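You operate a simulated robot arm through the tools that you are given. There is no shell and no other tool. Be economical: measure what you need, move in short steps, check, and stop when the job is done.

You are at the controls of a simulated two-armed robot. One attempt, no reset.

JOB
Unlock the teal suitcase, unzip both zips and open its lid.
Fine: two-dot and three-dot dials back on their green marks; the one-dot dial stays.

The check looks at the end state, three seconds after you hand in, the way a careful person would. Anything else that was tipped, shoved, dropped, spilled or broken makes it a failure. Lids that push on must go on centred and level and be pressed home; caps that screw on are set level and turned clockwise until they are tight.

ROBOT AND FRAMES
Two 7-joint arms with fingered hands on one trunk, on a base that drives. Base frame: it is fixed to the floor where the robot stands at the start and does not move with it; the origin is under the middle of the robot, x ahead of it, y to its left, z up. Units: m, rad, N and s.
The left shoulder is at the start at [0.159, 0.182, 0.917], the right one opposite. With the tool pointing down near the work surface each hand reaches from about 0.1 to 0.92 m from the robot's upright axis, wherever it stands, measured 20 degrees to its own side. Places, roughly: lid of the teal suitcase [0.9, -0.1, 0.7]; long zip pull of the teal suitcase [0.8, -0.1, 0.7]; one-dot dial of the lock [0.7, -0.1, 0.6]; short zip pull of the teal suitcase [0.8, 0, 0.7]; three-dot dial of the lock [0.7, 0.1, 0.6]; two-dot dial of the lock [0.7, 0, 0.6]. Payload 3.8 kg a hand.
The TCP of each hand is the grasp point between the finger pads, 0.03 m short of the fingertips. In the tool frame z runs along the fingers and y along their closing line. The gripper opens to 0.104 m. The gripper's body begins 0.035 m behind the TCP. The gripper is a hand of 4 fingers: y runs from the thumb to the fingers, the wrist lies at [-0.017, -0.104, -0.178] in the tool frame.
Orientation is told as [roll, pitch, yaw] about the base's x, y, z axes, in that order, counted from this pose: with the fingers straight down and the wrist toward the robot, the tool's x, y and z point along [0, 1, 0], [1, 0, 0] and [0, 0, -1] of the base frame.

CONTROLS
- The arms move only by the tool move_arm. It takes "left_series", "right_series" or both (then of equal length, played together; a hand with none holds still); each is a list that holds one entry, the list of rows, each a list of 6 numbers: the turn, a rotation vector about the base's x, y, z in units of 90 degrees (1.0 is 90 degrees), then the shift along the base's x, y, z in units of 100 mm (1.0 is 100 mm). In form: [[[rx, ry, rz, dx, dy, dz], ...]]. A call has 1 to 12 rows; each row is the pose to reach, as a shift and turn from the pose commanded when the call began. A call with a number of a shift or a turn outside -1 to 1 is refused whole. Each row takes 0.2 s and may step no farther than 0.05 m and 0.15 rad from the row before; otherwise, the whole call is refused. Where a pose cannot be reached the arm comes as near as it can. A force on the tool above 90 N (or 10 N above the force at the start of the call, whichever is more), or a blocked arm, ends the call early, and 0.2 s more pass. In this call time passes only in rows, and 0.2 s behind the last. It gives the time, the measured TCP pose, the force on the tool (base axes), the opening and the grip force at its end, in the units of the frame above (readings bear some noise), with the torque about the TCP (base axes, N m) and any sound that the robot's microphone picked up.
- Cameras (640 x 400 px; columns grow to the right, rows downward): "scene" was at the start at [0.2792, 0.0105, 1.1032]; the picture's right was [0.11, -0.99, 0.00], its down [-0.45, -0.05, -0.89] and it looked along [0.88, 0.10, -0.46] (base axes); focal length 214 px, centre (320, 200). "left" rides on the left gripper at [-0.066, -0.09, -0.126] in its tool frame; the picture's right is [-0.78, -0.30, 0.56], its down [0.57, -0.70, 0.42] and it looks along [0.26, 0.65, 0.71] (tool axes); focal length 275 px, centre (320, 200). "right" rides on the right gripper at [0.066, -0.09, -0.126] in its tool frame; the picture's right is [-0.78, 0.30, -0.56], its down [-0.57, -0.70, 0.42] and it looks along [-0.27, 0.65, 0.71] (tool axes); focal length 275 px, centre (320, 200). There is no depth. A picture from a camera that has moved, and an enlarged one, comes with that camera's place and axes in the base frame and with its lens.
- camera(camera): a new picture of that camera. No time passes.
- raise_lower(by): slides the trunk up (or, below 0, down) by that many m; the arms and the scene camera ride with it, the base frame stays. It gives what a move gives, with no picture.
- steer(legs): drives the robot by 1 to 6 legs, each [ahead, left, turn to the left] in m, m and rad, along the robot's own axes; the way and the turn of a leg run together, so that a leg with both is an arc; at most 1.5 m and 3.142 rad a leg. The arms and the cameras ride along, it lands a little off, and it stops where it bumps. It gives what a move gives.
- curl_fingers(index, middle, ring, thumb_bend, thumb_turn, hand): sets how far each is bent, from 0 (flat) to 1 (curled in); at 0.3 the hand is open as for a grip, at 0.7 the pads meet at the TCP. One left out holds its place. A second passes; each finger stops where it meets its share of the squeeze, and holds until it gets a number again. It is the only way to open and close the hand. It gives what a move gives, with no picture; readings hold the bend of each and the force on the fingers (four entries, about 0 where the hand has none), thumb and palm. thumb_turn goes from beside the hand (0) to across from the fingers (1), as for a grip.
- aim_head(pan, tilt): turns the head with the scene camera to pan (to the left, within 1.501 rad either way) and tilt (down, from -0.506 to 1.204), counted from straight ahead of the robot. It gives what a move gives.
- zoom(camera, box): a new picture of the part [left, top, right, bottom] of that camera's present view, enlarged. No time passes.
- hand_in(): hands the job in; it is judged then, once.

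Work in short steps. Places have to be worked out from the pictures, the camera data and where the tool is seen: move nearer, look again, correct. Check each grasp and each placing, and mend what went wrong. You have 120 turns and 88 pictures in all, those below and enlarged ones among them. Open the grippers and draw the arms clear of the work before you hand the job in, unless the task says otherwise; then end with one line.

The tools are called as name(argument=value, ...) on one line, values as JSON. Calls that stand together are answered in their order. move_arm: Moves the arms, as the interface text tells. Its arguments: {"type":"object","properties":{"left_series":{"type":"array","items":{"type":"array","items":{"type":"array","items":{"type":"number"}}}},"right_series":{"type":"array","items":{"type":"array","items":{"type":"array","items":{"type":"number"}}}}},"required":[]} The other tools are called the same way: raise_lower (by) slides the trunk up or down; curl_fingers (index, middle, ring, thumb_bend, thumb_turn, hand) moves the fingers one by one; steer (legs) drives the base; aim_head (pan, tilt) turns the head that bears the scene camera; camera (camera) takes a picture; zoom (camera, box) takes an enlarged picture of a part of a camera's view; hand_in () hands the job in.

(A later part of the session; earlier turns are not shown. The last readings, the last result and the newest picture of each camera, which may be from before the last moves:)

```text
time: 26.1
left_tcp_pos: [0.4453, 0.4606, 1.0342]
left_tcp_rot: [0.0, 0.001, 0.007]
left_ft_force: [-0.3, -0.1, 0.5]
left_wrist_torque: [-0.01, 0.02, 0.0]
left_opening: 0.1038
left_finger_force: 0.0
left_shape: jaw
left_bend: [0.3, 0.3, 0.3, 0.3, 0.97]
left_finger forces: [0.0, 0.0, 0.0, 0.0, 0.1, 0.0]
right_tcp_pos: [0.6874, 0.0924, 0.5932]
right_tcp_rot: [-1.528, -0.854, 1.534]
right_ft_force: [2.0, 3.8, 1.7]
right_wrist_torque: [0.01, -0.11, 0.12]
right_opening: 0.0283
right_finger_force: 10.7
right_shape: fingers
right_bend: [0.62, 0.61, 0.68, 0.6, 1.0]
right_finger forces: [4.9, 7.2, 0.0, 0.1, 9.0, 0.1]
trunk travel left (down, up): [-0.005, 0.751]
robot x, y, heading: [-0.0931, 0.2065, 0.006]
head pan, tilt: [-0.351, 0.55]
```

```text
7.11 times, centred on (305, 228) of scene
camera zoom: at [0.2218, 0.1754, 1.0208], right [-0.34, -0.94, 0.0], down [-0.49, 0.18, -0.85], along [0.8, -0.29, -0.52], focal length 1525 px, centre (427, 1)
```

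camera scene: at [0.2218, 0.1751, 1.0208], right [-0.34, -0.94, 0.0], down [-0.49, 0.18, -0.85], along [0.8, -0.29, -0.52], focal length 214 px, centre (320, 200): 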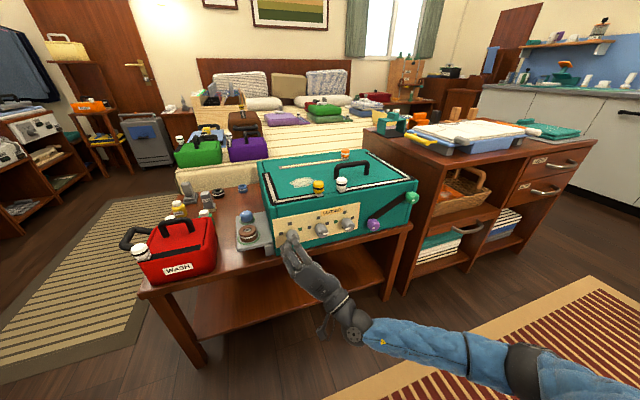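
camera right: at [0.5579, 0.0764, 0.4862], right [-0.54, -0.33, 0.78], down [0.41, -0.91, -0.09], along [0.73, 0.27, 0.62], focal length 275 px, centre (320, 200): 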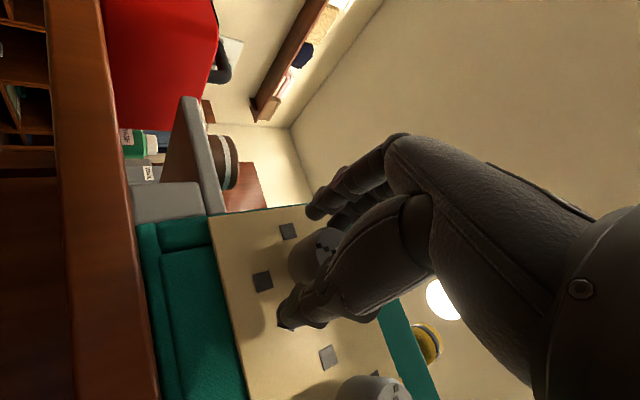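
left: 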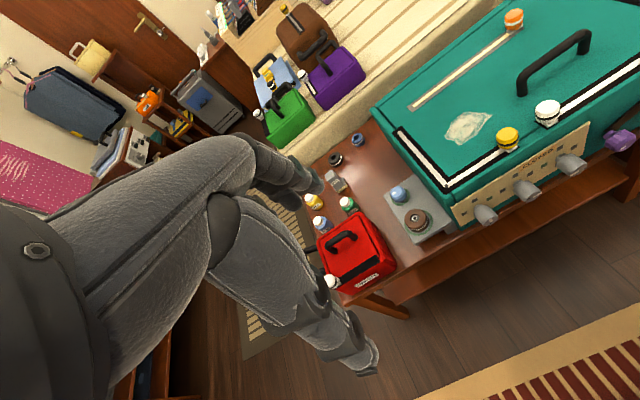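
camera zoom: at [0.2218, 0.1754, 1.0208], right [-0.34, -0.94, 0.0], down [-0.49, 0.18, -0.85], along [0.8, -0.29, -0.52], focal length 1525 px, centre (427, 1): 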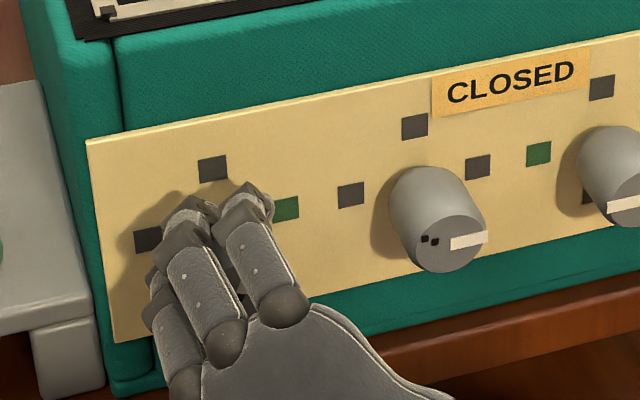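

The grip holds at about 10 N. I turn it about 60° clockwise in small rows.

move_arm(right_series=[[[0.09, 0, 0, 0, 0, 0], [0.18, 0, 0, 0, 0, 0], [0.27, 0, 0, 0, 0, 0], [0.36, 0, 0, 0, 0, 0], [0.45, 0, 0, 0, 0, 0], [0.54, 0, 0, 0, 0, 0], [0.6, 0, 0, 0, 0, 0], [0.66, 0, 0, 0, 0, 0]]])

zoom(camera="scene", box=[260, 200, 350, 256])

zoom(camera="right", box=[180, 150, 420, 300])

```text
time: 27.9
left_tcp_pos: [0.4433, 0.4619, 1.034]
left_tcp_rot: [-0.001, -0.001, 0.008]
left_ft_force: [-1.0, 0.3, 0.8]
left_wrist_torque: [-0.03, 0.01, 0.02]
left_opening: 0.1037
left_finger_force: 0.0
left_shape: jaw
left_bend: [0.3, 0.3, 0.3, 0.3, 0.97]
left_finger forces: [0.0, 0.0, 0.0, 0.1, 0.0, 0.0]
right_tcp_pos: [0.6855, 0.0907, 0.595]
right_tcp_rot: [1.52, -1.247, -1.502]
right_ft_force: [7.9, 2.7, 12.4]
right_wrist_torque: [-0.1, -0.35, 0.07]
right_opening: 0.0283
right_finger_force: 11.1
right_shape: fingers
right_bend: [0.6, 0.6, 0.68, 0.61, 1.0]
right_finger forces: [7.8, 9.2, 0.1, 0.1, 6.1, 0.1]
trunk travel left (down, up): [-0.005, 0.751]
robot x, y, heading: [-0.0996, 0.2022, 0.007]
head pan, tilt: [-0.351, 0.55]
```

```text
7.11 times, centred on (305, 228) of scene
camera zoom: at [0.2209, 0.1753, 1.0212], right [-0.34, -0.94, 0.0], down [-0.49, 0.18, -0.85], along [0.8, -0.29, -0.52], focal length 1525 px, centre (427, 1)
```

zoom: 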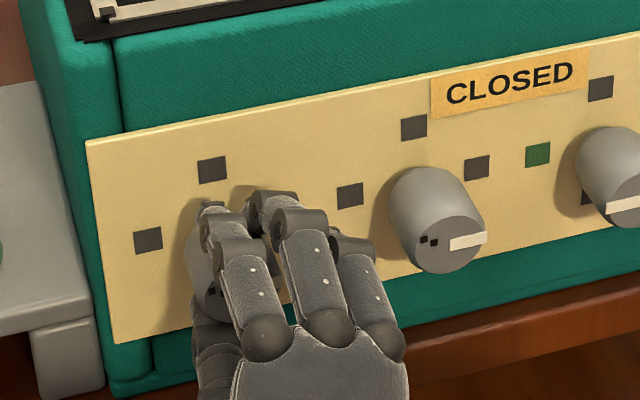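

```text
2.67 times, centred on (300, 225) of right
camera zoom: at [0.5562, 0.1808, 0.533], right [-0.54, -0.84, 0.04], down [0.42, -0.31, -0.85], along [0.73, -0.44, 0.52], focal length 734 px, centre (373, 133)
```

zoom: 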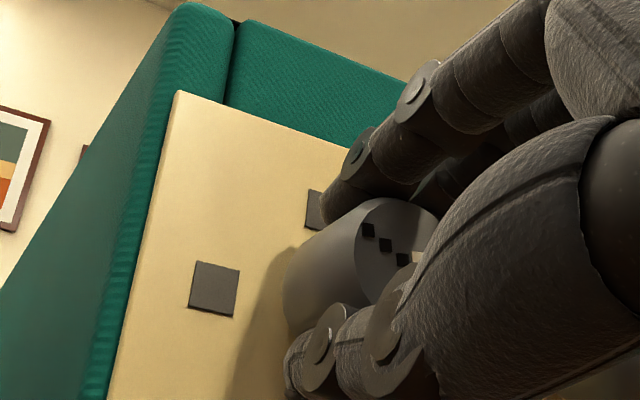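

The dots are now on the left side, so the pointer is near the right. I open, back off, and check the pointer.

curl_fingers(hand="right", index=0.45, middle=0.45, ring=0.45, thumb_bend=0.45)

move_arm(right_series=[[[0, 0, 0, -0.4, 0, 0], [0, 0, 0, -0.8, 0, -0.1]]])

zoom(camera="scene", box=[260, 200, 350, 256])

```text
time: 28.9
left_tcp_pos: [0.4432, 0.4612, 1.0342]
left_tcp_rot: [0.0, 0.0, 0.008]
left_ft_force: [0.2, 0.0, 0.9]
left_wrist_torque: [-0.01, -0.01, -0.01]
left_opening: 0.1035
left_finger_force: 0.0
left_shape: jaw
left_bend: [0.3, 0.3, 0.3, 0.3, 0.97]
left_finger forces: [0.0, 0.0, 0.0, 0.1, 0.0, 0.0]
right_tcp_pos: [0.6873, 0.0896, 0.5921]
right_tcp_rot: [1.512, -1.251, -1.489]
right_ft_force: [-0.8, -0.5, -0.1]
right_wrist_torque: [-0.01, 0.01, 0.03]
right_opening: 0.0662
right_finger_force: 0.2
right_shape: fingers
right_bend: [0.45, 0.45, 0.45, 0.45, 0.99]
right_finger forces: [0.1, 0.0, 0.1, 0.0, 0.0, 0.1]
trunk travel left (down, up): [-0.005, 0.751]
robot x, y, heading: [-0.0986, 0.2014, 0.006]
head pan, tilt: [-0.351, 0.55]
```

```text
time: 29.5
left_tcp_pos: [0.4441, 0.4615, 1.0332]
left_tcp_rot: [0.001, 0.001, 0.01]
left_ft_force: [-0.4, 0.5, 1.2]
left_wrist_torque: [0.03, -0.02, 0.01]
left_opening: 0.1036
left_finger_force: 0.1
left_shape: jaw
left_bend: [0.3, 0.3, 0.3, 0.3, 0.97]
left_finger forces: [0.0, 0.0, 0.0, 0.0, 0.1, 0.0]
right_tcp_pos: [0.6054, 0.0911, 0.5831]
right_tcp_rot: [1.511, -1.249, -1.492]
right_ft_force: [0.6, 0.2, -0.1]
right_wrist_torque: [0.02, 0.03, 0.01]
right_opening: 0.0662
right_finger_force: 0.2
right_shape: fingers
right_bend: [0.45, 0.45, 0.45, 0.45, 0.99]
right_finger forces: [0.1, 0.1, 0.0, 0.0, 0.0, 0.0]
trunk travel left (down, up): [-0.005, 0.751]
robot x, y, heading: [-0.0994, 0.2058, 0.005]
head pan, tilt: [-0.351, 0.55]
```

```text
7.11 times, centred on (305, 228) of scene
camera zoom: at [0.2218, 0.1752, 1.0208], right [-0.34, -0.94, 0.0], down [-0.49, 0.18, -0.85], along [0.8, -0.29, -0.52], focal length 1525 px, centre (427, 1)
```

zoom: 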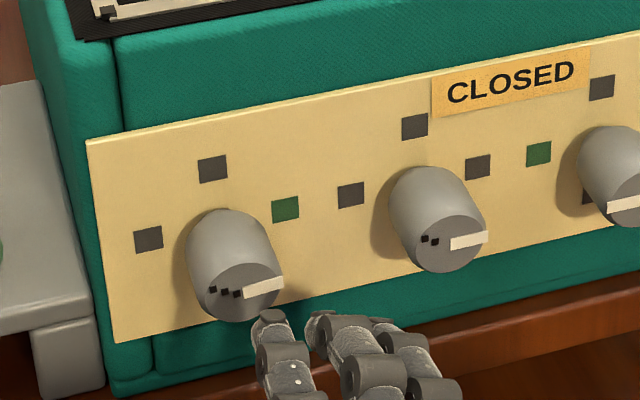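

The pointer is nearly right but seems a few degrees short. I check with the right camera.

camera(camera="right")

```text
61 pictures are left
camera right: at [0.4763, 0.1808, 0.5211], right [-0.54, -0.84, 0.05], down [0.42, -0.31, -0.85], along [0.73, -0.44, 0.52], focal length 275 px, centre (320, 200)
```

right: 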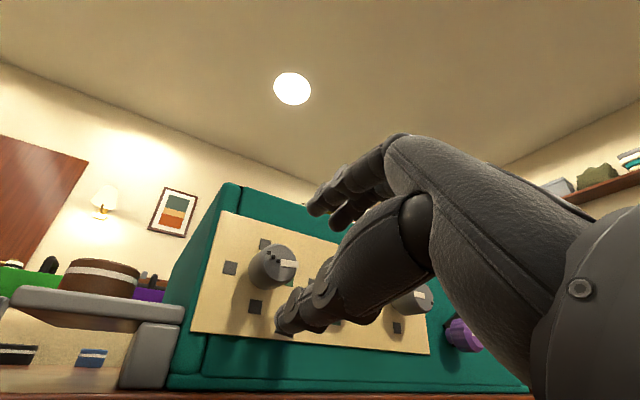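

zoom(camera="right", box=[200, 225, 344, 315])

```text
4.44 times, centred on (272, 270) of right
camera zoom: at [0.4763, 0.1808, 0.5211], right [-0.54, -0.84, 0.05], down [0.42, -0.31, -0.85], along [0.73, -0.44, 0.52], focal length 1224 px, centre (533, -111)
```

zoom: 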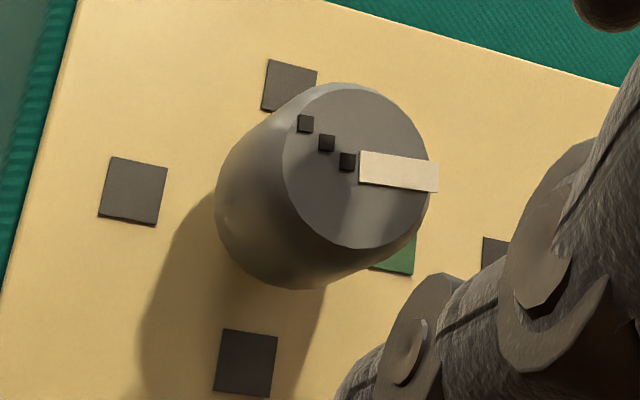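

The pointer is about 6.5° short of the mark. I re-grip in the same pose and turn it 7° more.

move_arm(right_series=[[[0, 0, 0, 0.4, 0, 0.08], [0, 0, 0, 0.82, 0, 0.1]]])

curl_fingers(hand="right", index=0.68, middle=0.68, ring=0.45, thumb_bend=0.68)

move_arm(right_series=[[[0.04, 0, 0, 0, 0, 0], [0.085, 0, 0, 0, 0, 0]]])

curl_fingers(hand="right", index=0.45, middle=0.45, ring=0.45, thumb_bend=0.45)

move_arm(right_series=[[[0, 0, 0, -0.4, 0, 0], [0, 0, 0, -0.8, 0, -0.1]]])

zoom(camera="right", box=[200, 225, 344, 315])

```text
time: 30.1
left_tcp_pos: [0.4461, 0.4607, 1.0335]
left_tcp_rot: [-0.001, 0.001, 0.007]
left_ft_force: [1.1, -0.1, 0.5]
left_wrist_torque: [0.02, -0.02, -0.02]
left_opening: 0.1039
left_finger_force: 0.0
left_shape: jaw
left_bend: [0.3, 0.3, 0.3, 0.3, 0.97]
left_finger forces: [0.0, 0.0, 0.1, 0.0, 0.0, 0.0]
right_tcp_pos: [0.689, 0.0907, 0.5913]
right_tcp_rot: [1.508, -1.249, -1.492]
right_ft_force: [-0.2, -0.4, 0.1]
right_wrist_torque: [-0.01, 0.01, -0.01]
right_opening: 0.0662
right_finger_force: 0.1
right_shape: fingers
right_bend: [0.45, 0.45, 0.45, 0.45, 0.99]
right_finger forces: [0.0, 0.0, 0.0, 0.0, 0.1, 0.1]
trunk travel left (down, up): [-0.005, 0.751]
robot x, y, heading: [-0.0962, 0.2037, 0.007]
head pan, tilt: [-0.351, 0.55]
```

```text
time: 31.1
left_tcp_pos: [0.4437, 0.4598, 1.0342]
left_tcp_rot: [0.0, 0.0, 0.006]
left_ft_force: [0.3, -0.5, -0.1]
left_wrist_torque: [0.0, 0.02, 0.01]
left_opening: 0.1037
left_finger_force: 0.0
left_shape: jaw
left_bend: [0.3, 0.3, 0.3, 0.3, 0.97]
left_finger forces: [0.1, 0.1, 0.1, 0.0, 0.1, 0.0]
right_tcp_pos: [0.6883, 0.091, 0.594]
right_tcp_rot: [1.522, -1.249, -1.505]
right_ft_force: [5.0, -4.7, 11.6]
right_wrist_torque: [0.01, -0.33, -0.17]
right_opening: 0.0298
right_finger_force: 12.3
right_shape: fingers
right_bend: [0.59, 0.6, 0.45, 0.62, 1.0]
right_finger forces: [8.2, 10.4, 0.0, 0.0, 5.6, 0.0]
trunk travel left (down, up): [-0.005, 0.751]
robot x, y, heading: [-0.0974, 0.2045, 0.011]
head pan, tilt: [-0.351, 0.55]
```

```text
time: 31.7
left_tcp_pos: [0.4441, 0.4601, 1.0349]
left_tcp_rot: [-0.001, 0.0, 0.007]
left_ft_force: [-0.3, -0.7, -0.1]
left_wrist_torque: [0.0, 0.0, 0.01]
left_opening: 0.1038
left_finger_force: 0.0
left_shape: jaw
left_bend: [0.3, 0.3, 0.3, 0.3, 0.97]
left_finger forces: [0.1, 0.0, 0.1, 0.1, 0.0, 0.0]
right_tcp_pos: [0.6873, 0.0913, 0.5935]
right_tcp_rot: [1.539, -1.115, -1.518]
right_ft_force: [7.1, -3.8, 12.7]
right_wrist_torque: [-0.11, -0.31, -0.12]
right_opening: 0.0296
right_finger_force: 11.9
right_shape: fingers
right_bend: [0.58, 0.59, 0.45, 0.62, 1.0]
right_finger forces: [8.4, 10.2, 0.0, 0.0, 4.9, 0.0]
trunk travel left (down, up): [-0.005, 0.751]
robot x, y, heading: [-0.0937, 0.2031, 0.006]
head pan, tilt: [-0.351, 0.55]
```

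```text
time: 32.7
left_tcp_pos: [0.4438, 0.4607, 1.0332]
left_tcp_rot: [0.001, 0.001, 0.008]
left_ft_force: [0.1, -0.2, -0.1]
left_wrist_torque: [0.02, 0.01, 0.0]
left_opening: 0.104
left_finger_force: 0.2
left_shape: jaw
left_bend: [0.3, 0.3, 0.3, 0.3, 0.97]
left_finger forces: [0.1, 0.0, 0.0, 0.1, 0.0, 0.1]
right_tcp_pos: [0.6876, 0.0911, 0.592]
right_tcp_rot: [1.534, -1.115, -1.511]
right_ft_force: [0.1, 0.3, 0.7]
right_wrist_torque: [0.03, 0.0, -0.02]
right_opening: 0.0663
right_finger_force: 0.1
right_shape: fingers
right_bend: [0.45, 0.45, 0.45, 0.45, 0.99]
right_finger forces: [0.0, 0.0, 0.0, 0.1, 0.1, 0.1]
trunk travel left (down, up): [-0.005, 0.751]
robot x, y, heading: [-0.0931, 0.2002, 0.009]
head pan, tilt: [-0.351, 0.55]
```

```text
time: 33.3
left_tcp_pos: [0.4455, 0.4612, 1.034]
left_tcp_rot: [-0.002, 0.0, 0.01]
left_ft_force: [-0.4, -0.6, -0.7]
left_wrist_torque: [-0.01, -0.01, 0.0]
left_opening: 0.1035
left_finger_force: 0.0
left_shape: jaw
left_bend: [0.3, 0.3, 0.3, 0.3, 0.97]
left_finger forces: [0.0, 0.0, 0.0, 0.1, 0.1, 0.1]
right_tcp_pos: [0.6066, 0.0899, 0.5807]
right_tcp_rot: [1.535, -1.117, -1.516]
right_ft_force: [-0.1, 0.9, 0.8]
right_wrist_torque: [0.01, -0.02, 0.01]
right_opening: 0.0663
right_finger_force: 0.0
right_shape: fingers
right_bend: [0.45, 0.45, 0.45, 0.45, 0.99]
right_finger forces: [0.1, 0.0, 0.0, 0.0, 0.1, 0.0]
trunk travel left (down, up): [-0.005, 0.751]
robot x, y, heading: [-0.0937, 0.2016, 0.007]
head pan, tilt: [-0.351, 0.55]
```

```text
4.44 times, centred on (272, 270) of right
camera zoom: at [0.4778, 0.1872, 0.5323], right [-0.54, -0.84, -0.07], down [0.42, -0.2, -0.89], along [0.73, -0.5, 0.46], focal length 1224 px, centre (533, -111)
```

zoom: 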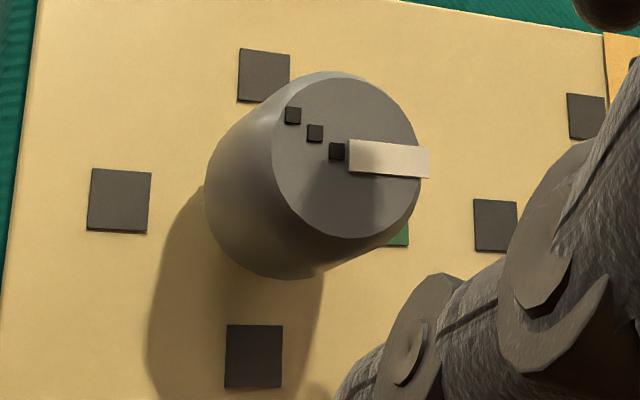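

The three-dot pointer now matches its mark to about 1°. Next I roll the hand back to about −50° in front of the two-dot dial at standoff.

move_arm(right_series=[[[-0.09, 0, 0, 0, -0.2, 0.02], [-0.18, 0, 0, 0, -0.4, 0.04], [-0.27, 0, 0, 0, -0.6, 0.06], [-0.36, 0, 0, 0, -0.8, 0.08], [-0.45, 0, 0, 0, -0.88, 0.1], [-0.54, 0, 0, 0, -0.88, 0.1], [-0.63, 0, 0, 0, -0.88, 0.1], [-0.72, 0, 0, 0, -0.88, 0.1], [-0.81, 0, 0, 0, -0.88, 0.1], [-0.9, 0, 0, 0, -0.88, 0.1]]])

zoom(camera="right", box=[160, 200, 360, 325])

zoom(camera="scene", box=[260, 200, 350, 256])

```text
time: 35.5
left_tcp_pos: [0.4442, 0.4614, 1.034]
left_tcp_rot: [0.0, -0.001, 0.007]
left_ft_force: [0.6, -0.8, 0.5]
left_wrist_torque: [0.02, 0.02, 0.04]
left_opening: 0.1038
left_finger_force: 0.1
left_shape: jaw
left_bend: [0.3, 0.3, 0.3, 0.3, 0.97]
left_finger forces: [0.1, 0.1, 0.0, 0.1, 0.0, 0.0]
right_tcp_pos: [0.6085, 0.0016, 0.5928]
right_tcp_rot: [-1.54, -0.609, 1.54]
right_ft_force: [0.0, -0.1, -0.1]
right_wrist_torque: [-0.02, -0.06, 0.01]
right_opening: 0.0661
right_finger_force: 0.1
right_shape: fingers
right_bend: [0.45, 0.45, 0.45, 0.45, 0.99]
right_finger forces: [0.0, 0.0, 0.1, 0.1, 0.0, 0.0]
trunk travel left (down, up): [-0.005, 0.751]
robot x, y, heading: [-0.0899, 0.201, 0.005]
head pan, tilt: [-0.351, 0.55]
```

```text
3.20 times, centred on (260, 262) of right
camera zoom: at [0.478, -0.0306, 0.4914], right [-0.54, -0.19, 0.82], down [0.42, -0.91, 0.06], along [0.73, 0.37, 0.57], focal length 881 px, centre (512, 0)
```

zoom: 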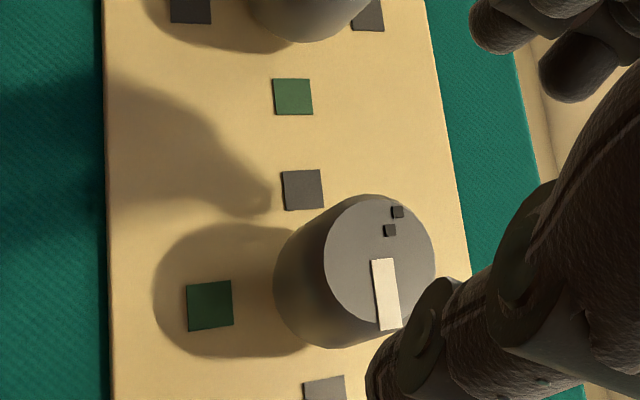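

```text
7.11 times, centred on (305, 228) of scene
camera zoom: at [0.2218, 0.1751, 1.0208], right [-0.34, -0.94, 0.0], down [-0.49, 0.18, -0.85], along [0.8, -0.29, -0.52], focal length 1525 px, centre (427, 1)
```

zoom: 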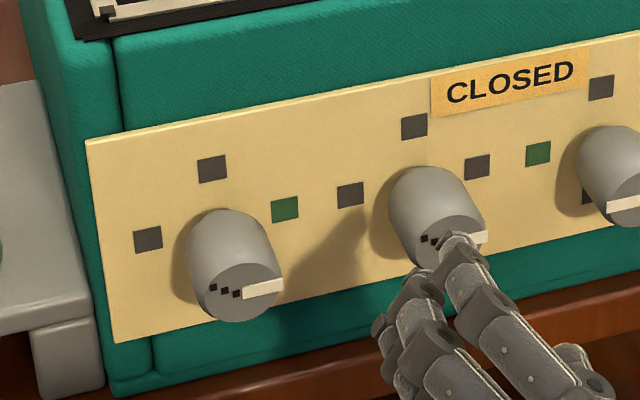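

The two-dot face centre comes out at about (0.685, 0.000, 0.593), matching the hand. I advance, grip and turn about 80° clockwise.

move_arm(right_series=[[[0, 0, 0, 0.3, 0, 0], [0, 0, 0, 0.6, 0, 0], [0, 0, 0, 0.79, 0, 0]]])

curl_fingers(hand="right", index=0.68, middle=0.68, ring=0.45, thumb_bend=0.68)

zoom(camera="scene", box=[260, 200, 350, 256])

```text
time: 36.3
left_tcp_pos: [0.445, 0.4613, 1.0332]
left_tcp_rot: [-0.001, 0.003, 0.006]
left_ft_force: [-0.3, 0.4, 0.8]
left_wrist_torque: [0.0, -0.01, 0.02]
left_opening: 0.104
left_finger_force: 0.1
left_shape: jaw
left_bend: [0.3, 0.3, 0.3, 0.3, 0.97]
left_finger forces: [0.0, 0.0, 0.1, 0.1, 0.1, 0.0]
right_tcp_pos: [0.687, 0.0022, 0.5944]
right_tcp_rot: [-1.537, -0.609, 1.541]
right_ft_force: [-0.2, -0.5, 0.2]
right_wrist_torque: [0.02, 0.01, 0.03]
right_opening: 0.0661
right_finger_force: 0.0
right_shape: fingers
right_bend: [0.45, 0.45, 0.45, 0.45, 0.99]
right_finger forces: [0.1, 0.0, 0.1, 0.0, 0.1, 0.0]
trunk travel left (down, up): [-0.005, 0.751]
robot x, y, heading: [-0.0952, 0.2018, 0.007]
head pan, tilt: [-0.351, 0.55]
```

```text
time: 37.3
left_tcp_pos: [0.4453, 0.4613, 1.0334]
left_tcp_rot: [0.0, 0.0, 0.008]
left_ft_force: [0.0, -0.6, 0.5]
left_wrist_torque: [0.0, 0.01, -0.01]
left_opening: 0.1037
left_finger_force: 0.1
left_shape: jaw
left_bend: [0.3, 0.3, 0.3, 0.3, 0.97]
left_finger forces: [0.1, 0.0, 0.1, 0.0, 0.0, 0.0]
right_tcp_pos: [0.6871, 0.0017, 0.5933]
right_tcp_rot: [-1.537, -0.611, 1.54]
right_ft_force: [2.8, -0.1, -0.6]
right_wrist_torque: [-0.01, 0.0, 0.08]
right_opening: 0.0297
right_finger_force: 10.8
right_shape: fingers
right_bend: [0.62, 0.62, 0.45, 0.59, 1.0]
right_finger forces: [4.1, 5.9, 0.1, 0.0, 10.7, 0.0]
trunk travel left (down, up): [-0.005, 0.751]
robot x, y, heading: [-0.0944, 0.2024, 0.002]
head pan, tilt: [-0.351, 0.55]
```

```text
7.11 times, centred on (305, 228) of scene
camera zoom: at [0.2221, 0.175, 1.0207], right [-0.34, -0.94, 0.0], down [-0.49, 0.18, -0.85], along [0.8, -0.29, -0.52], focal length 1525 px, centre (427, 1)
```

zoom: 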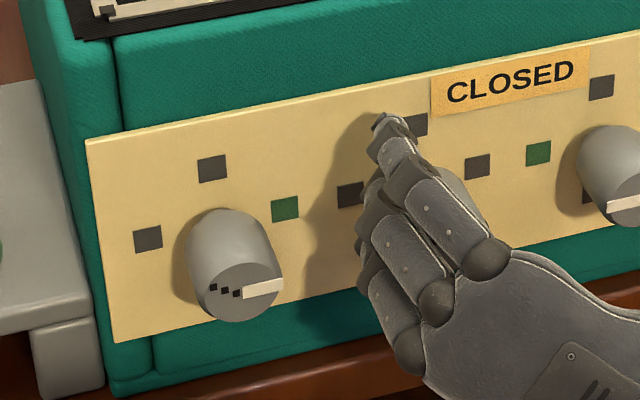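

The uncurled ring finger sticks out toward the one-dot dial's side, so I tuck it in before turning.

curl_fingers(hand="right", ring=0.68)

move_arm(right_series=[[[0.09, 0, 0, 0, 0, 0], [0.18, 0, 0, 0, 0, 0], [0.27, 0, 0, 0, 0, 0], [0.36, 0, 0, 0, 0, 0], [0.45, 0, 0, 0, 0, 0], [0.54, 0, 0, 0, 0, 0], [0.63, 0, 0, 0, 0, 0], [0.72, 0, 0, 0, 0, 0], [0.81, 0, 0, 0, 0, 0], [0.9, 0, 0, 0, 0, 0]]])

zoom(camera="right", box=[180, 150, 420, 300])

```text
time: 38.3
left_tcp_pos: [0.4453, 0.4614, 1.0354]
left_tcp_rot: [-0.001, 0.001, 0.008]
left_ft_force: [0.7, 0.1, -0.2]
left_wrist_torque: [-0.02, 0.03, -0.01]
left_opening: 0.1034
left_finger_force: 0.0
left_shape: jaw
left_bend: [0.3, 0.3, 0.3, 0.3, 0.97]
left_finger forces: [0.0, 0.0, 0.1, 0.1, 0.0, 0.1]
right_tcp_pos: [0.6866, 0.0024, 0.5932]
right_tcp_rot: [-1.539, -0.611, 1.541]
right_ft_force: [2.8, -0.8, -1.2]
right_wrist_torque: [0.01, -0.03, 0.08]
right_opening: 0.0296
right_finger_force: 10.4
right_shape: fingers
right_bend: [0.62, 0.62, 0.68, 0.59, 1.0]
right_finger forces: [4.3, 5.9, 0.1, 0.0, 10.6, 0.0]
trunk travel left (down, up): [-0.005, 0.751]
robot x, y, heading: [-0.0969, 0.2042, 0.007]
head pan, tilt: [-0.351, 0.55]
```

```text
time: 40.5
left_tcp_pos: [0.4422, 0.4607, 1.0347]
left_tcp_rot: [-0.002, 0.002, 0.007]
left_ft_force: [-0.2, 0.5, 0.2]
left_wrist_torque: [-0.02, 0.01, 0.0]
left_opening: 0.1037
left_finger_force: 0.1
left_shape: jaw
left_bend: [0.3, 0.3, 0.3, 0.3, 0.97]
left_finger forces: [0.0, 0.0, 0.0, 0.0, 0.1, 0.0]
right_tcp_pos: [0.6855, 0.0024, 0.5961]
right_tcp_rot: [1.544, -1.113, -1.521]
right_ft_force: [0.2, -2.2, 12.6]
right_wrist_torque: [-0.08, -0.41, -0.14]
right_opening: 0.0287
right_finger_force: 11.5
right_shape: fingers
right_bend: [0.6, 0.6, 0.68, 0.61, 1.0]
right_finger forces: [8.1, 9.8, 0.1, 0.0, 5.3, 0.0]
trunk travel left (down, up): [-0.005, 0.751]
robot x, y, heading: [-0.0978, 0.2076, 0.005]
head pan, tilt: [-0.351, 0.55]
```

```text
2.67 times, centred on (300, 225) of right
camera zoom: at [0.5562, 0.0996, 0.5457], right [-0.54, -0.84, -0.07], down [0.42, -0.2, -0.89], along [0.73, -0.51, 0.46], focal length 734 px, centre (373, 133)
```

zoom: 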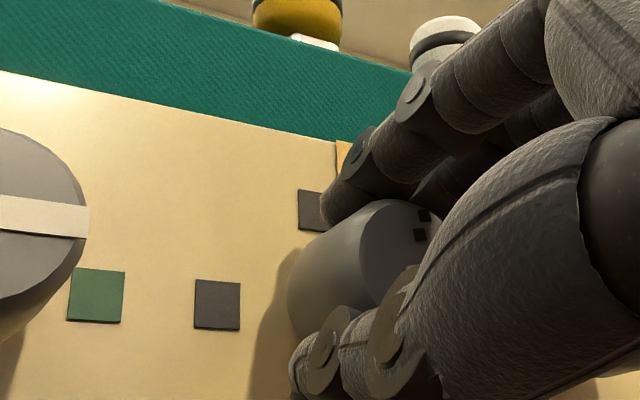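

The dots are now at the top, so the pointer is near the bottom. I release, back off and measure.

curl_fingers(hand="right", index=0.45, middle=0.45, ring=0.45, thumb_bend=0.45)

move_arm(right_series=[[[0, 0, 0, -0.4, 0, 0], [0, 0, 0, -0.8, 0, -0.1]]])

zoom(camera="right", box=[200, 225, 344, 315])

zoom(camera="scene", box=[260, 200, 370, 269])

```text
time: 41.5
left_tcp_pos: [0.4437, 0.4608, 1.0338]
left_tcp_rot: [0.0, 0.0, 0.006]
left_ft_force: [0.1, -0.3, 0.2]
left_wrist_torque: [0.02, 0.01, -0.04]
left_opening: 0.1036
left_finger_force: 0.0
left_shape: jaw
left_bend: [0.3, 0.3, 0.3, 0.3, 0.97]
left_finger forces: [0.0, 0.0, 0.0, 0.0, 0.0, 0.1]
right_tcp_pos: [0.6864, 0.0028, 0.5927]
right_tcp_rot: [1.535, -1.117, -1.512]
right_ft_force: [0.5, 0.5, 0.4]
right_wrist_torque: [0.02, -0.01, 0.01]
right_opening: 0.066
right_finger_force: 0.0
right_shape: fingers
right_bend: [0.45, 0.45, 0.45, 0.45, 0.99]
right_finger forces: [0.0, 0.1, 0.0, 0.1, 0.0, 0.1]
trunk travel left (down, up): [-0.005, 0.751]
robot x, y, heading: [-0.0934, 0.201, 0.004]
head pan, tilt: [-0.351, 0.55]
```

```text
time: 42.1
left_tcp_pos: [0.4442, 0.4605, 1.0356]
left_tcp_rot: [0.0, -0.001, 0.009]
left_ft_force: [-0.1, 0.3, -0.7]
left_wrist_torque: [-0.02, 0.01, 0.0]
left_opening: 0.1036
left_finger_force: 0.0
left_shape: jaw
left_bend: [0.3, 0.3, 0.3, 0.3, 0.97]
left_finger forces: [0.1, 0.1, 0.0, 0.1, 0.0, 0.0]
right_tcp_pos: [0.606, 0.0015, 0.5814]
right_tcp_rot: [1.535, -1.115, -1.515]
right_ft_force: [-0.4, -0.6, -0.6]
right_wrist_torque: [0.01, 0.01, 0.01]
right_opening: 0.0665
right_finger_force: 0.0
right_shape: fingers
right_bend: [0.45, 0.45, 0.45, 0.45, 0.99]
right_finger forces: [0.1, 0.1, 0.0, 0.1, 0.0, 0.0]
trunk travel left (down, up): [-0.005, 0.751]
robot x, y, heading: [-0.0951, 0.1998, 0.007]
head pan, tilt: [-0.351, 0.55]
```

```text
4.44 times, centred on (272, 270) of right
camera zoom: at [0.4759, 0.0986, 0.5319], right [-0.54, -0.84, -0.07], down [0.42, -0.2, -0.89], along [0.73, -0.51, 0.46], focal length 1224 px, centre (533, -111)
```

zoom: 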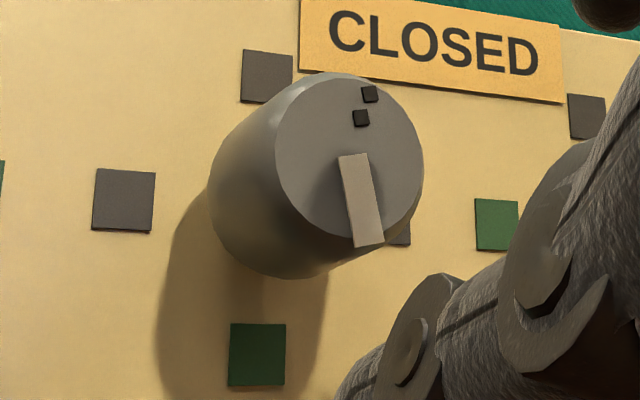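

```text
5.80 times, centred on (315, 234) of scene
camera zoom: at [0.2218, 0.1752, 1.0208], right [-0.34, -0.94, 0.0], down [-0.49, 0.18, -0.85], along [0.8, -0.29, -0.52], focal length 1243 px, centre (349, 0)
```

zoom: 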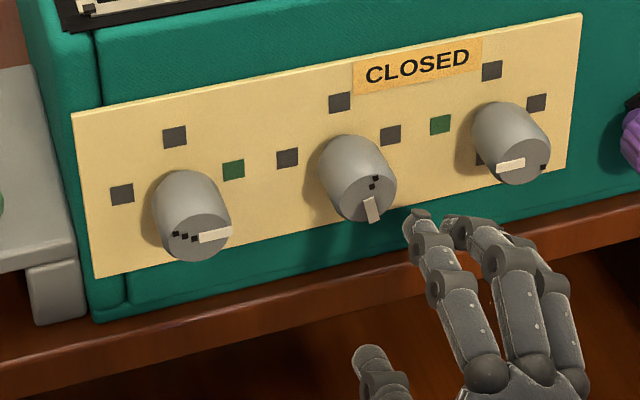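

The pointer is about 10° short of straight down. I roll back a bit, re-grip, and turn 11° more.

move_arm(right_series=[[[-0.08, 0, 0, 0, 0, 0.05], [-0.13, 0, 0, 0.3, 0, 0.1], [-0.13, 0, 0, 0.6, 0, 0.1], [-0.13, 0, 0, 0.81, 0, 0.1]]])

curl_fingers(hand="right", index=0.68, middle=0.68, ring=0.68, thumb_bend=0.68)

move_arm(right_series=[[[0.06, 0, 0, 0, 0, 0], [0.12, 0, 0, 0, 0, 0]]])

curl_fingers(hand="right", index=0.45, middle=0.45, ring=0.45, thumb_bend=0.45)

move_arm(right_series=[[[0, 0, 0, -0.4, 0, 0], [0, 0, 0, -0.8, 0, -0.1]]])

zoom(camera="right", box=[200, 225, 344, 315])

zoom(camera="scene", box=[260, 200, 370, 269])

```text
time: 43.1
left_tcp_pos: [0.4437, 0.4609, 1.0332]
left_tcp_rot: [0.0, 0.002, 0.008]
left_ft_force: [0.2, -0.1, 0.0]
left_wrist_torque: [-0.01, 0.0, -0.03]
left_opening: 0.1035
left_finger_force: 0.1
left_shape: jaw
left_bend: [0.3, 0.3, 0.3, 0.3, 0.97]
left_finger forces: [0.0, 0.0, 0.1, 0.0, 0.0, 0.1]
right_tcp_pos: [0.6892, 0.0024, 0.5927]
right_tcp_rot: [1.488, -1.32, -1.471]
right_ft_force: [0.4, -0.3, -0.4]
right_wrist_torque: [0.03, -0.01, -0.02]
right_opening: 0.0664
right_finger_force: 0.0
right_shape: fingers
right_bend: [0.45, 0.45, 0.45, 0.45, 0.99]
right_finger forces: [0.1, 0.1, 0.1, 0.0, 0.0, 0.0]
trunk travel left (down, up): [-0.005, 0.751]
robot x, y, heading: [-0.0958, 0.2017, 0.007]
head pan, tilt: [-0.351, 0.55]
```

```text
time: 44.1
left_tcp_pos: [0.4435, 0.4614, 1.0334]
left_tcp_rot: [0.001, 0.0, 0.007]
left_ft_force: [0.4, 0.4, 0.3]
left_wrist_torque: [-0.02, -0.02, 0.0]
left_opening: 0.1038
left_finger_force: 0.1
left_shape: jaw
left_bend: [0.3, 0.3, 0.3, 0.3, 0.97]
left_finger forces: [0.1, 0.0, 0.1, 0.1, 0.1, 0.1]
right_tcp_pos: [0.6885, 0.0, 0.5953]
right_tcp_rot: [1.502, -1.321, -1.485]
right_ft_force: [4.3, -1.4, 10.3]
right_wrist_torque: [-0.02, -0.24, -0.07]
right_opening: 0.0294
right_finger_force: 11.9
right_shape: fingers
right_bend: [0.6, 0.6, 0.68, 0.61, 1.0]
right_finger forces: [7.1, 10.1, 0.0, 0.0, 6.8, 0.0]
trunk travel left (down, up): [-0.005, 0.751]
robot x, y, heading: [-0.1001, 0.2063, 0.004]
head pan, tilt: [-0.351, 0.55]
```

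```text
time: 44.7
left_tcp_pos: [0.4436, 0.4605, 1.0341]
left_tcp_rot: [0.0, 0.0, 0.008]
left_ft_force: [0.1, 0.0, -0.1]
left_wrist_torque: [-0.01, 0.0, -0.01]
left_opening: 0.1038
left_finger_force: 0.1
left_shape: jaw
left_bend: [0.3, 0.3, 0.3, 0.3, 0.97]
left_finger forces: [0.0, 0.0, 0.0, 0.0, 0.0, 0.0]
right_tcp_pos: [0.6888, 0.0019, 0.5939]
right_tcp_rot: [1.54, -1.132, -1.52]
right_ft_force: [5.0, -2.6, 12.1]
right_wrist_torque: [-0.08, -0.35, -0.05]
right_opening: 0.0292
right_finger_force: 12.4
right_shape: fingers
right_bend: [0.59, 0.59, 0.68, 0.61, 1.0]
right_finger forces: [8.6, 10.1, 0.0, 0.0, 5.7, 0.1]
trunk travel left (down, up): [-0.005, 0.751]
robot x, y, heading: [-0.0948, 0.2019, 0.009]
head pan, tilt: [-0.351, 0.55]
```

```text
time: 45.7
left_tcp_pos: [0.4444, 0.4604, 1.0345]
left_tcp_rot: [-0.001, 0.001, 0.007]
left_ft_force: [-0.2, -0.3, -0.1]
left_wrist_torque: [0.0, 0.0, -0.01]
left_opening: 0.1036
left_finger_force: 0.1
left_shape: jaw
left_bend: [0.3, 0.3, 0.3, 0.3, 0.97]
left_finger forces: [0.1, 0.0, 0.1, 0.1, 0.1, 0.0]
right_tcp_pos: [0.6868, 0.0022, 0.5928]
right_tcp_rot: [1.532, -1.131, -1.513]
right_ft_force: [-0.9, -0.6, 0.6]
right_wrist_torque: [0.0, -0.01, 0.0]
right_opening: 0.066
right_finger_force: 0.1
right_shape: fingers
right_bend: [0.45, 0.45, 0.45, 0.45, 0.99]
right_finger forces: [0.0, 0.0, 0.0, 0.0, 0.0, 0.0]
trunk travel left (down, up): [-0.005, 0.751]
robot x, y, heading: [-0.0927, 0.2073, 0.009]
head pan, tilt: [-0.351, 0.55]
```

```text
time: 46.3
left_tcp_pos: [0.4437, 0.461, 1.0342]
left_tcp_rot: [-0.001, 0.0, 0.008]
left_ft_force: [-0.6, 0.2, 1.4]
left_wrist_torque: [-0.03, 0.0, 0.04]
left_opening: 0.1035
left_finger_force: 0.1
left_shape: jaw
left_bend: [0.3, 0.3, 0.3, 0.3, 0.97]
left_finger forces: [0.0, 0.0, 0.0, 0.0, 0.0, 0.0]
right_tcp_pos: [0.608, 0.0048, 0.582]
right_tcp_rot: [1.533, -1.129, -1.513]
right_ft_force: [0.4, 0.5, -0.6]
right_wrist_torque: [-0.01, 0.02, -0.01]
right_opening: 0.0661
right_finger_force: 0.0
right_shape: fingers
right_bend: [0.45, 0.45, 0.45, 0.45, 0.99]
right_finger forces: [0.1, 0.1, 0.0, 0.1, 0.1, 0.1]
trunk travel left (down, up): [-0.005, 0.751]
robot x, y, heading: [-0.0925, 0.2013, 0.008]
head pan, tilt: [-0.351, 0.55]
```

```text
4.44 times, centred on (272, 270) of right
camera zoom: at [0.478, 0.1014, 0.5313], right [-0.54, -0.84, -0.05], down [0.42, -0.21, -0.88], along [0.73, -0.5, 0.46], focal length 1224 px, centre (533, -111)
```

zoom: 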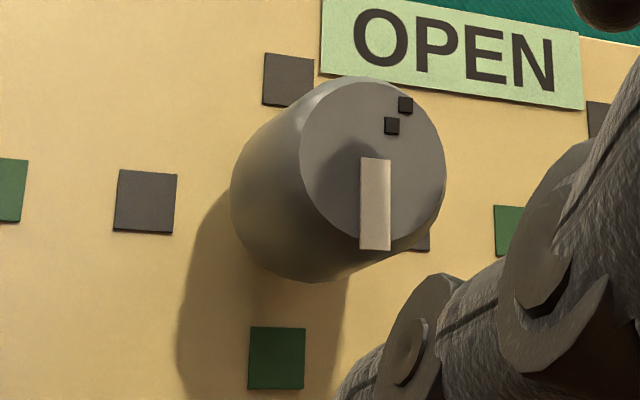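

```text
5.80 times, centred on (315, 234) of scene
camera zoom: at [0.2218, 0.1752, 1.0208], right [-0.34, -0.94, 0.0], down [-0.49, 0.18, -0.85], along [0.8, -0.29, -0.52], focal length 1243 px, centre (349, 0)
```

zoom: 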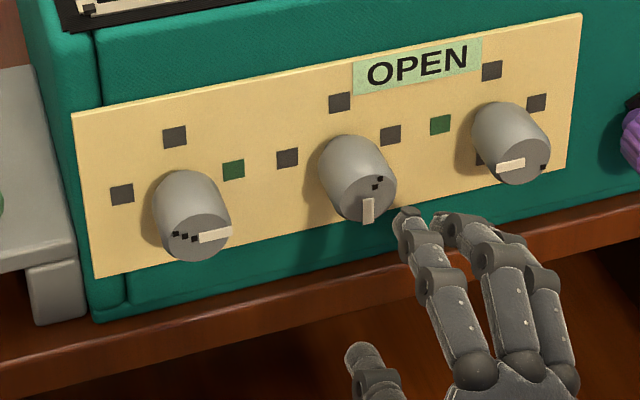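

The sign reads OPEN. Now the zips: I withdraw the right hand, unroll it, and lift while turning the fingers down.

move_arm(right_series=[[[-0.09, 0, 0, -0.3, 0, 0], [-0.18, 0, 0, -0.6, 0, 0], [-0.27, 0, 0, -0.9, 0, 0.2], [-0.36, 0, 0, -0.95, 0, 0.5], [-0.36, 0, 0, -0.95, 0, 0.9]]])

raise_lower(by=0.25)

move_arm(right_series=[[[0, 0.09, 0, 0, 0, 0.1], [0, 0.18, 0, 0, 0, 0.2], [0, 0.27, 0, 0, 0, 0.3], [0, 0.36, 0, 0, 0, 0.3], [0, 0.45, 0, 0, 0, 0.3], [0, 0.54, 0, 0, 0, 0.3], [0, 0.63, 0, 0, 0, 0.3], [0, 0.72, 0, 0, 0, 0.3], [0, 0.81, 0, 0, 0, 0.3], [0, 0.9, 0, 0, 0, 0.3], [0, 0.98, 0, 0, 0, 0.3]]])

aim_head(pan=-0.35, tilt=0.7)

camera(camera="scene")

```text
time: 47.5
left_tcp_pos: [0.4456, 0.462, 1.0348]
left_tcp_rot: [-0.001, 0.0, 0.009]
left_ft_force: [-0.4, -0.2, -0.4]
left_wrist_torque: [0.0, 0.0, 0.01]
left_opening: 0.1038
left_finger_force: 0.0
left_shape: jaw
left_bend: [0.3, 0.3, 0.3, 0.3, 0.97]
left_finger forces: [0.1, 0.1, 0.0, 0.1, 0.0, 0.1]
right_tcp_pos: [0.5107, 0.0021, 0.6729]
right_tcp_rot: [-1.366, -1.439, 1.38]
right_ft_force: [1.1, -0.4, 0.1]
right_wrist_torque: [0.01, 0.02, 0.01]
right_opening: 0.066
right_finger_force: 0.0
right_shape: fingers
right_bend: [0.45, 0.45, 0.45, 0.45, 0.99]
right_finger forces: [0.0, 0.1, 0.0, 0.0, 0.0, 0.0]
trunk travel left (down, up): [-0.005, 0.751]
robot x, y, heading: [-0.0968, 0.2038, 0.004]
head pan, tilt: [-0.351, 0.55]
```

```text
time: 50.1
left_tcp_pos: [0.4445, 0.4606, 1.2828]
left_tcp_rot: [-0.002, 0.003, 0.006]
left_ft_force: [-0.6, -0.3, 0.5]
left_wrist_torque: [-0.02, 0.01, -0.03]
left_opening: 0.1037
left_finger_force: 0.1
left_shape: jaw
left_bend: [0.3, 0.3, 0.3, 0.3, 0.97]
left_finger forces: [0.0, 0.0, 0.1, 0.0, 0.0, 0.0]
right_tcp_pos: [0.513, 0.0035, 0.9227]
right_tcp_rot: [-1.355, -1.44, 1.369]
right_ft_force: [0.5, -0.5, -0.5]
right_wrist_torque: [0.0, 0.0, 0.01]
right_opening: 0.0663
right_finger_force: 0.1
right_shape: fingers
right_bend: [0.45, 0.45, 0.45, 0.45, 0.99]
right_finger forces: [0.0, 0.0, 0.0, 0.1, 0.0, 0.1]
trunk travel left (down, up): [-0.255, 0.501]
robot x, y, heading: [-0.0927, 0.2061, 0.009]
head pan, tilt: [-0.351, 0.55]
```

```text
time: 52.5
left_tcp_pos: [0.4447, 0.4601, 1.2836]
left_tcp_rot: [0.0, 0.0, 0.007]
left_ft_force: [-0.4, 0.0, 0.0]
left_wrist_torque: [-0.01, 0.02, 0.02]
left_opening: 0.1035
left_finger_force: 0.0
left_shape: jaw
left_bend: [0.3, 0.3, 0.3, 0.3, 0.97]
left_finger forces: [0.0, 0.0, 0.0, 0.1, 0.0, 0.0]
right_tcp_pos: [0.5126, 0.0036, 0.9538]
right_tcp_rot: [0.011, -0.005, 0.128]
right_ft_force: [-0.2, 0.1, 0.3]
right_wrist_torque: [0.0, -0.01, 0.0]
right_opening: 0.0663
right_finger_force: 0.0
right_shape: fingers
right_bend: [0.45, 0.45, 0.45, 0.45, 0.99]
right_finger forces: [0.0, 0.1, 0.0, 0.0, 0.0, 0.0]
trunk travel left (down, up): [-0.255, 0.501]
robot x, y, heading: [-0.0956, 0.2006, 0.01]
head pan, tilt: [-0.351, 0.55]
```

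```text
time: 53.2
left_tcp_pos: [0.4439, 0.461, 1.2832]
left_tcp_rot: [0.0, 0.0, 0.007]
left_ft_force: [0.6, 0.2, -0.1]
left_wrist_torque: [-0.01, -0.02, 0.03]
left_opening: 0.1037
left_finger_force: 0.1
left_shape: jaw
left_bend: [0.3, 0.3, 0.3, 0.3, 0.97]
left_finger forces: [0.0, 0.0, 0.0, 0.0, 0.0, 0.0]
right_tcp_pos: [0.5127, 0.0032, 0.9525]
right_tcp_rot: [0.011, -0.006, 0.127]
right_ft_force: [0.2, 0.5, 0.2]
right_wrist_torque: [0.03, -0.02, -0.03]
right_opening: 0.0663
right_finger_force: 0.0
right_shape: fingers
right_bend: [0.45, 0.45, 0.45, 0.45, 0.99]
right_finger forces: [0.0, 0.1, 0.1, 0.0, 0.0, 0.0]
trunk travel left (down, up): [-0.255, 0.501]
robot x, y, heading: [-0.094, 0.2057, 0.006]
head pan, tilt: [-0.351, 0.7]
```

```text
50 pictures are left
camera scene: at [0.0734, 0.1757, 1.2718], right [-0.34, -0.94, 0.0], down [-0.61, 0.22, -0.77], along [0.72, -0.26, -0.64], focal length 214 px, centre (320, 200)
```

scene: 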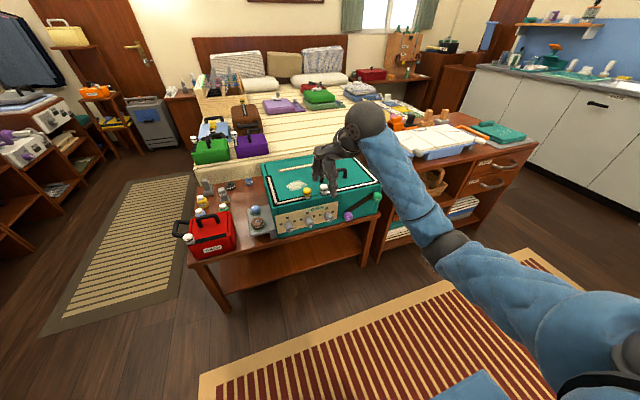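

I drive the base right and forward so both hands can reach the whole lid.

steer(legs=[[0, -0.2, 0], [0.25, 0, 0]])

aim_head(pan=0.0, tilt=0.9)

camera(camera="scene")

```text
time: 56.2
left_tcp_pos: [0.6982, 0.259, 1.2834]
left_tcp_rot: [-0.001, 0.001, 0.005]
left_ft_force: [0.1, 0.0, 0.2]
left_wrist_torque: [0.03, 0.01, -0.01]
left_opening: 0.1037
left_finger_force: 0.1
left_shape: jaw
left_bend: [0.3, 0.3, 0.3, 0.3, 0.97]
left_finger forces: [0.0, 0.0, 0.1, 0.1, 0.0, 0.0]
right_tcp_pos: [0.7669, -0.1986, 0.9538]
right_tcp_rot: [0.009, -0.005, 0.125]
right_ft_force: [-0.2, 0.5, -0.8]
right_wrist_torque: [0.0, 0.01, 0.0]
right_opening: 0.066
right_finger_force: 0.0
right_shape: fingers
right_bend: [0.45, 0.45, 0.45, 0.45, 0.99]
right_finger forces: [0.1, 0.0, 0.1, 0.0, 0.0, 0.0]
trunk travel left (down, up): [-0.255, 0.501]
robot x, y, heading: [0.1571, 0.0002, 0.003]
head pan, tilt: [-0.351, 0.7]
```

```text
time: 57.0
left_tcp_pos: [0.6987, 0.2599, 1.2844]
left_tcp_rot: [0.001, 0.003, 0.005]
left_ft_force: [-0.2, -0.6, 0.4]
left_wrist_torque: [0.02, -0.01, 0.02]
left_opening: 0.1034
left_finger_force: 0.1
left_shape: jaw
left_bend: [0.3, 0.3, 0.3, 0.3, 0.97]
left_finger forces: [0.0, 0.0, 0.0, 0.0, 0.0, 0.0]
right_tcp_pos: [0.7653, -0.199, 0.953]
right_tcp_rot: [0.01, -0.008, 0.128]
right_ft_force: [0.9, 0.0, -0.8]
right_wrist_torque: [0.0, -0.03, -0.03]
right_opening: 0.0666
right_finger_force: 0.1
right_shape: fingers
right_bend: [0.45, 0.45, 0.45, 0.45, 0.99]
right_finger forces: [0.0, 0.0, 0.1, 0.0, 0.0, 0.1]
trunk travel left (down, up): [-0.255, 0.501]
robot x, y, heading: [0.1534, 0.0082, 0.007]
head pan, tilt: [0.0, 0.901]
```

```text
49 pictures are left
camera scene: at [0.3224, 0.004, 1.2556], right [0.01, -1.0, 0.0], down [-0.78, 0.0, -0.62], along [0.62, 0.0, -0.78], focal length 214 px, centre (320, 200)
```

scene: 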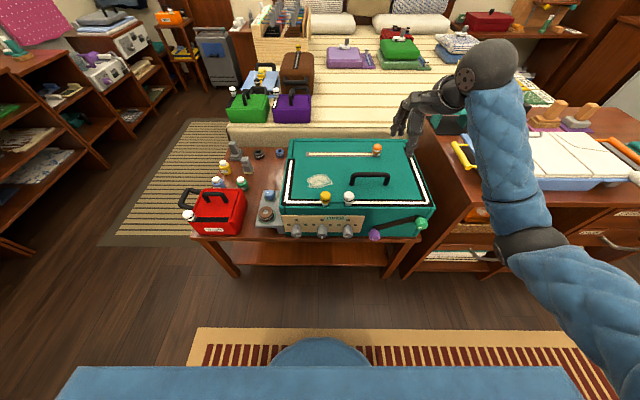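

Clear top view. I zoom in to measure the zip pulls and tracks.

zoom(camera="scene", box=[274, 132, 434, 232])

zoom(camera="scene", box=[306, 176, 370, 216])

zoom(camera="right", box=[0, 0, 640, 400])

zoom(camera="left", box=[0, 0, 640, 400])

```text
4.00 times, centred on (354, 182) of scene
camera zoom: at [0.3224, 0.004, 1.2556], right [0.01, -1.0, 0.0], down [-0.78, 0.0, -0.62], along [0.62, 0.0, -0.78], focal length 858 px, centre (184, 272)
```

zoom: 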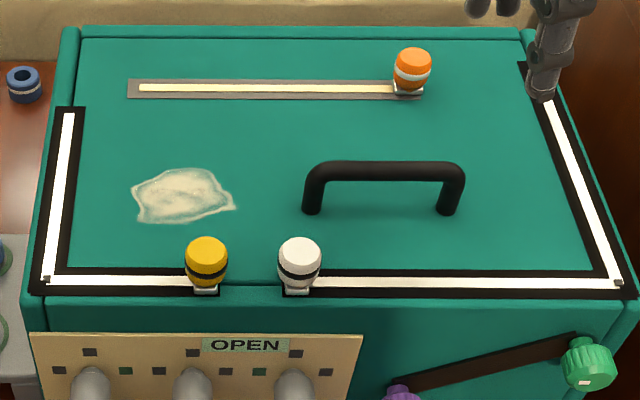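

```text
10.00 times, centred on (338, 196) of scene
camera zoom: at [0.3224, 0.004, 1.2556], right [0.01, -1.0, 0.0], down [-0.78, 0.0, -0.62], along [0.62, 0.0, -0.78], focal length 2145 px, centre (140, 240)
```

zoom: 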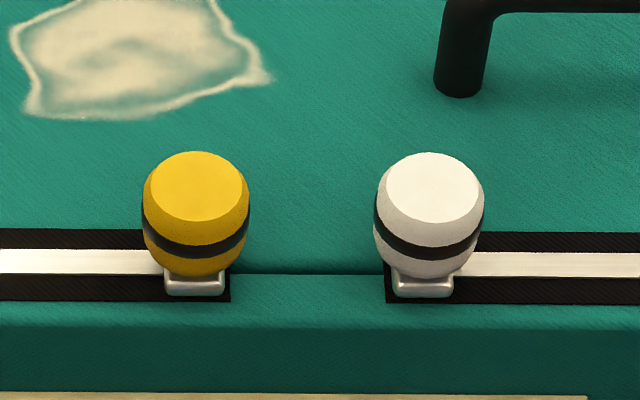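

```text
1.00 times, centred on (320, 200) of right (not enlarged: the box is as wide or as high as the picture)
camera zoom: at [0.666, -0.1443, 1.0794], right [0.39, -0.74, 0.55], down [-0.62, -0.65, -0.44], along [0.68, -0.17, -0.71], focal length 275 px, centre (320, 200)
```

zoom: 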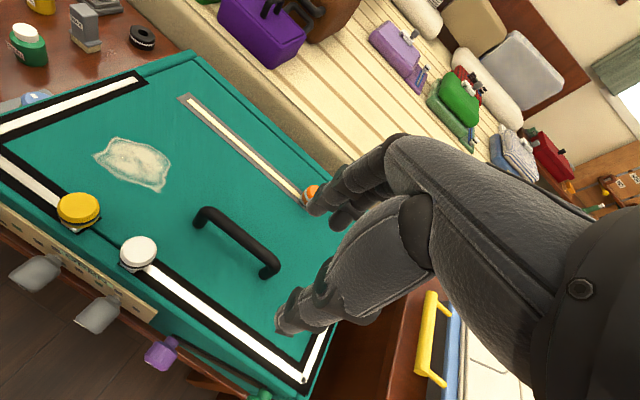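

```text
1.00 times, centred on (320, 200) of left (not enlarged: the box is as wide or as high as the picture)
camera zoom: at [0.6084, 0.1929, 1.4099], right [-0.29, -0.78, -0.56], down [-0.71, 0.57, -0.42], along [0.65, 0.27, -0.71], focal length 275 px, centre (320, 200)
```

zoom: 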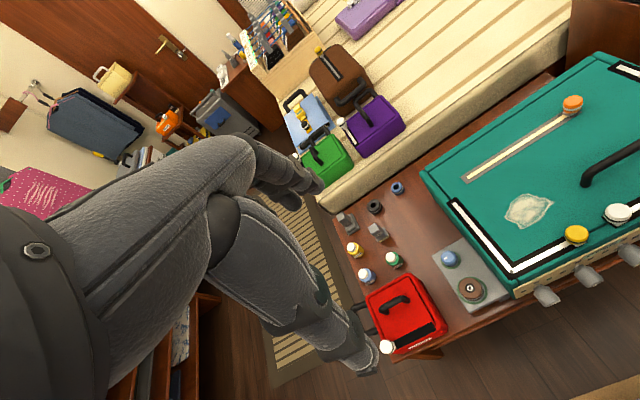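

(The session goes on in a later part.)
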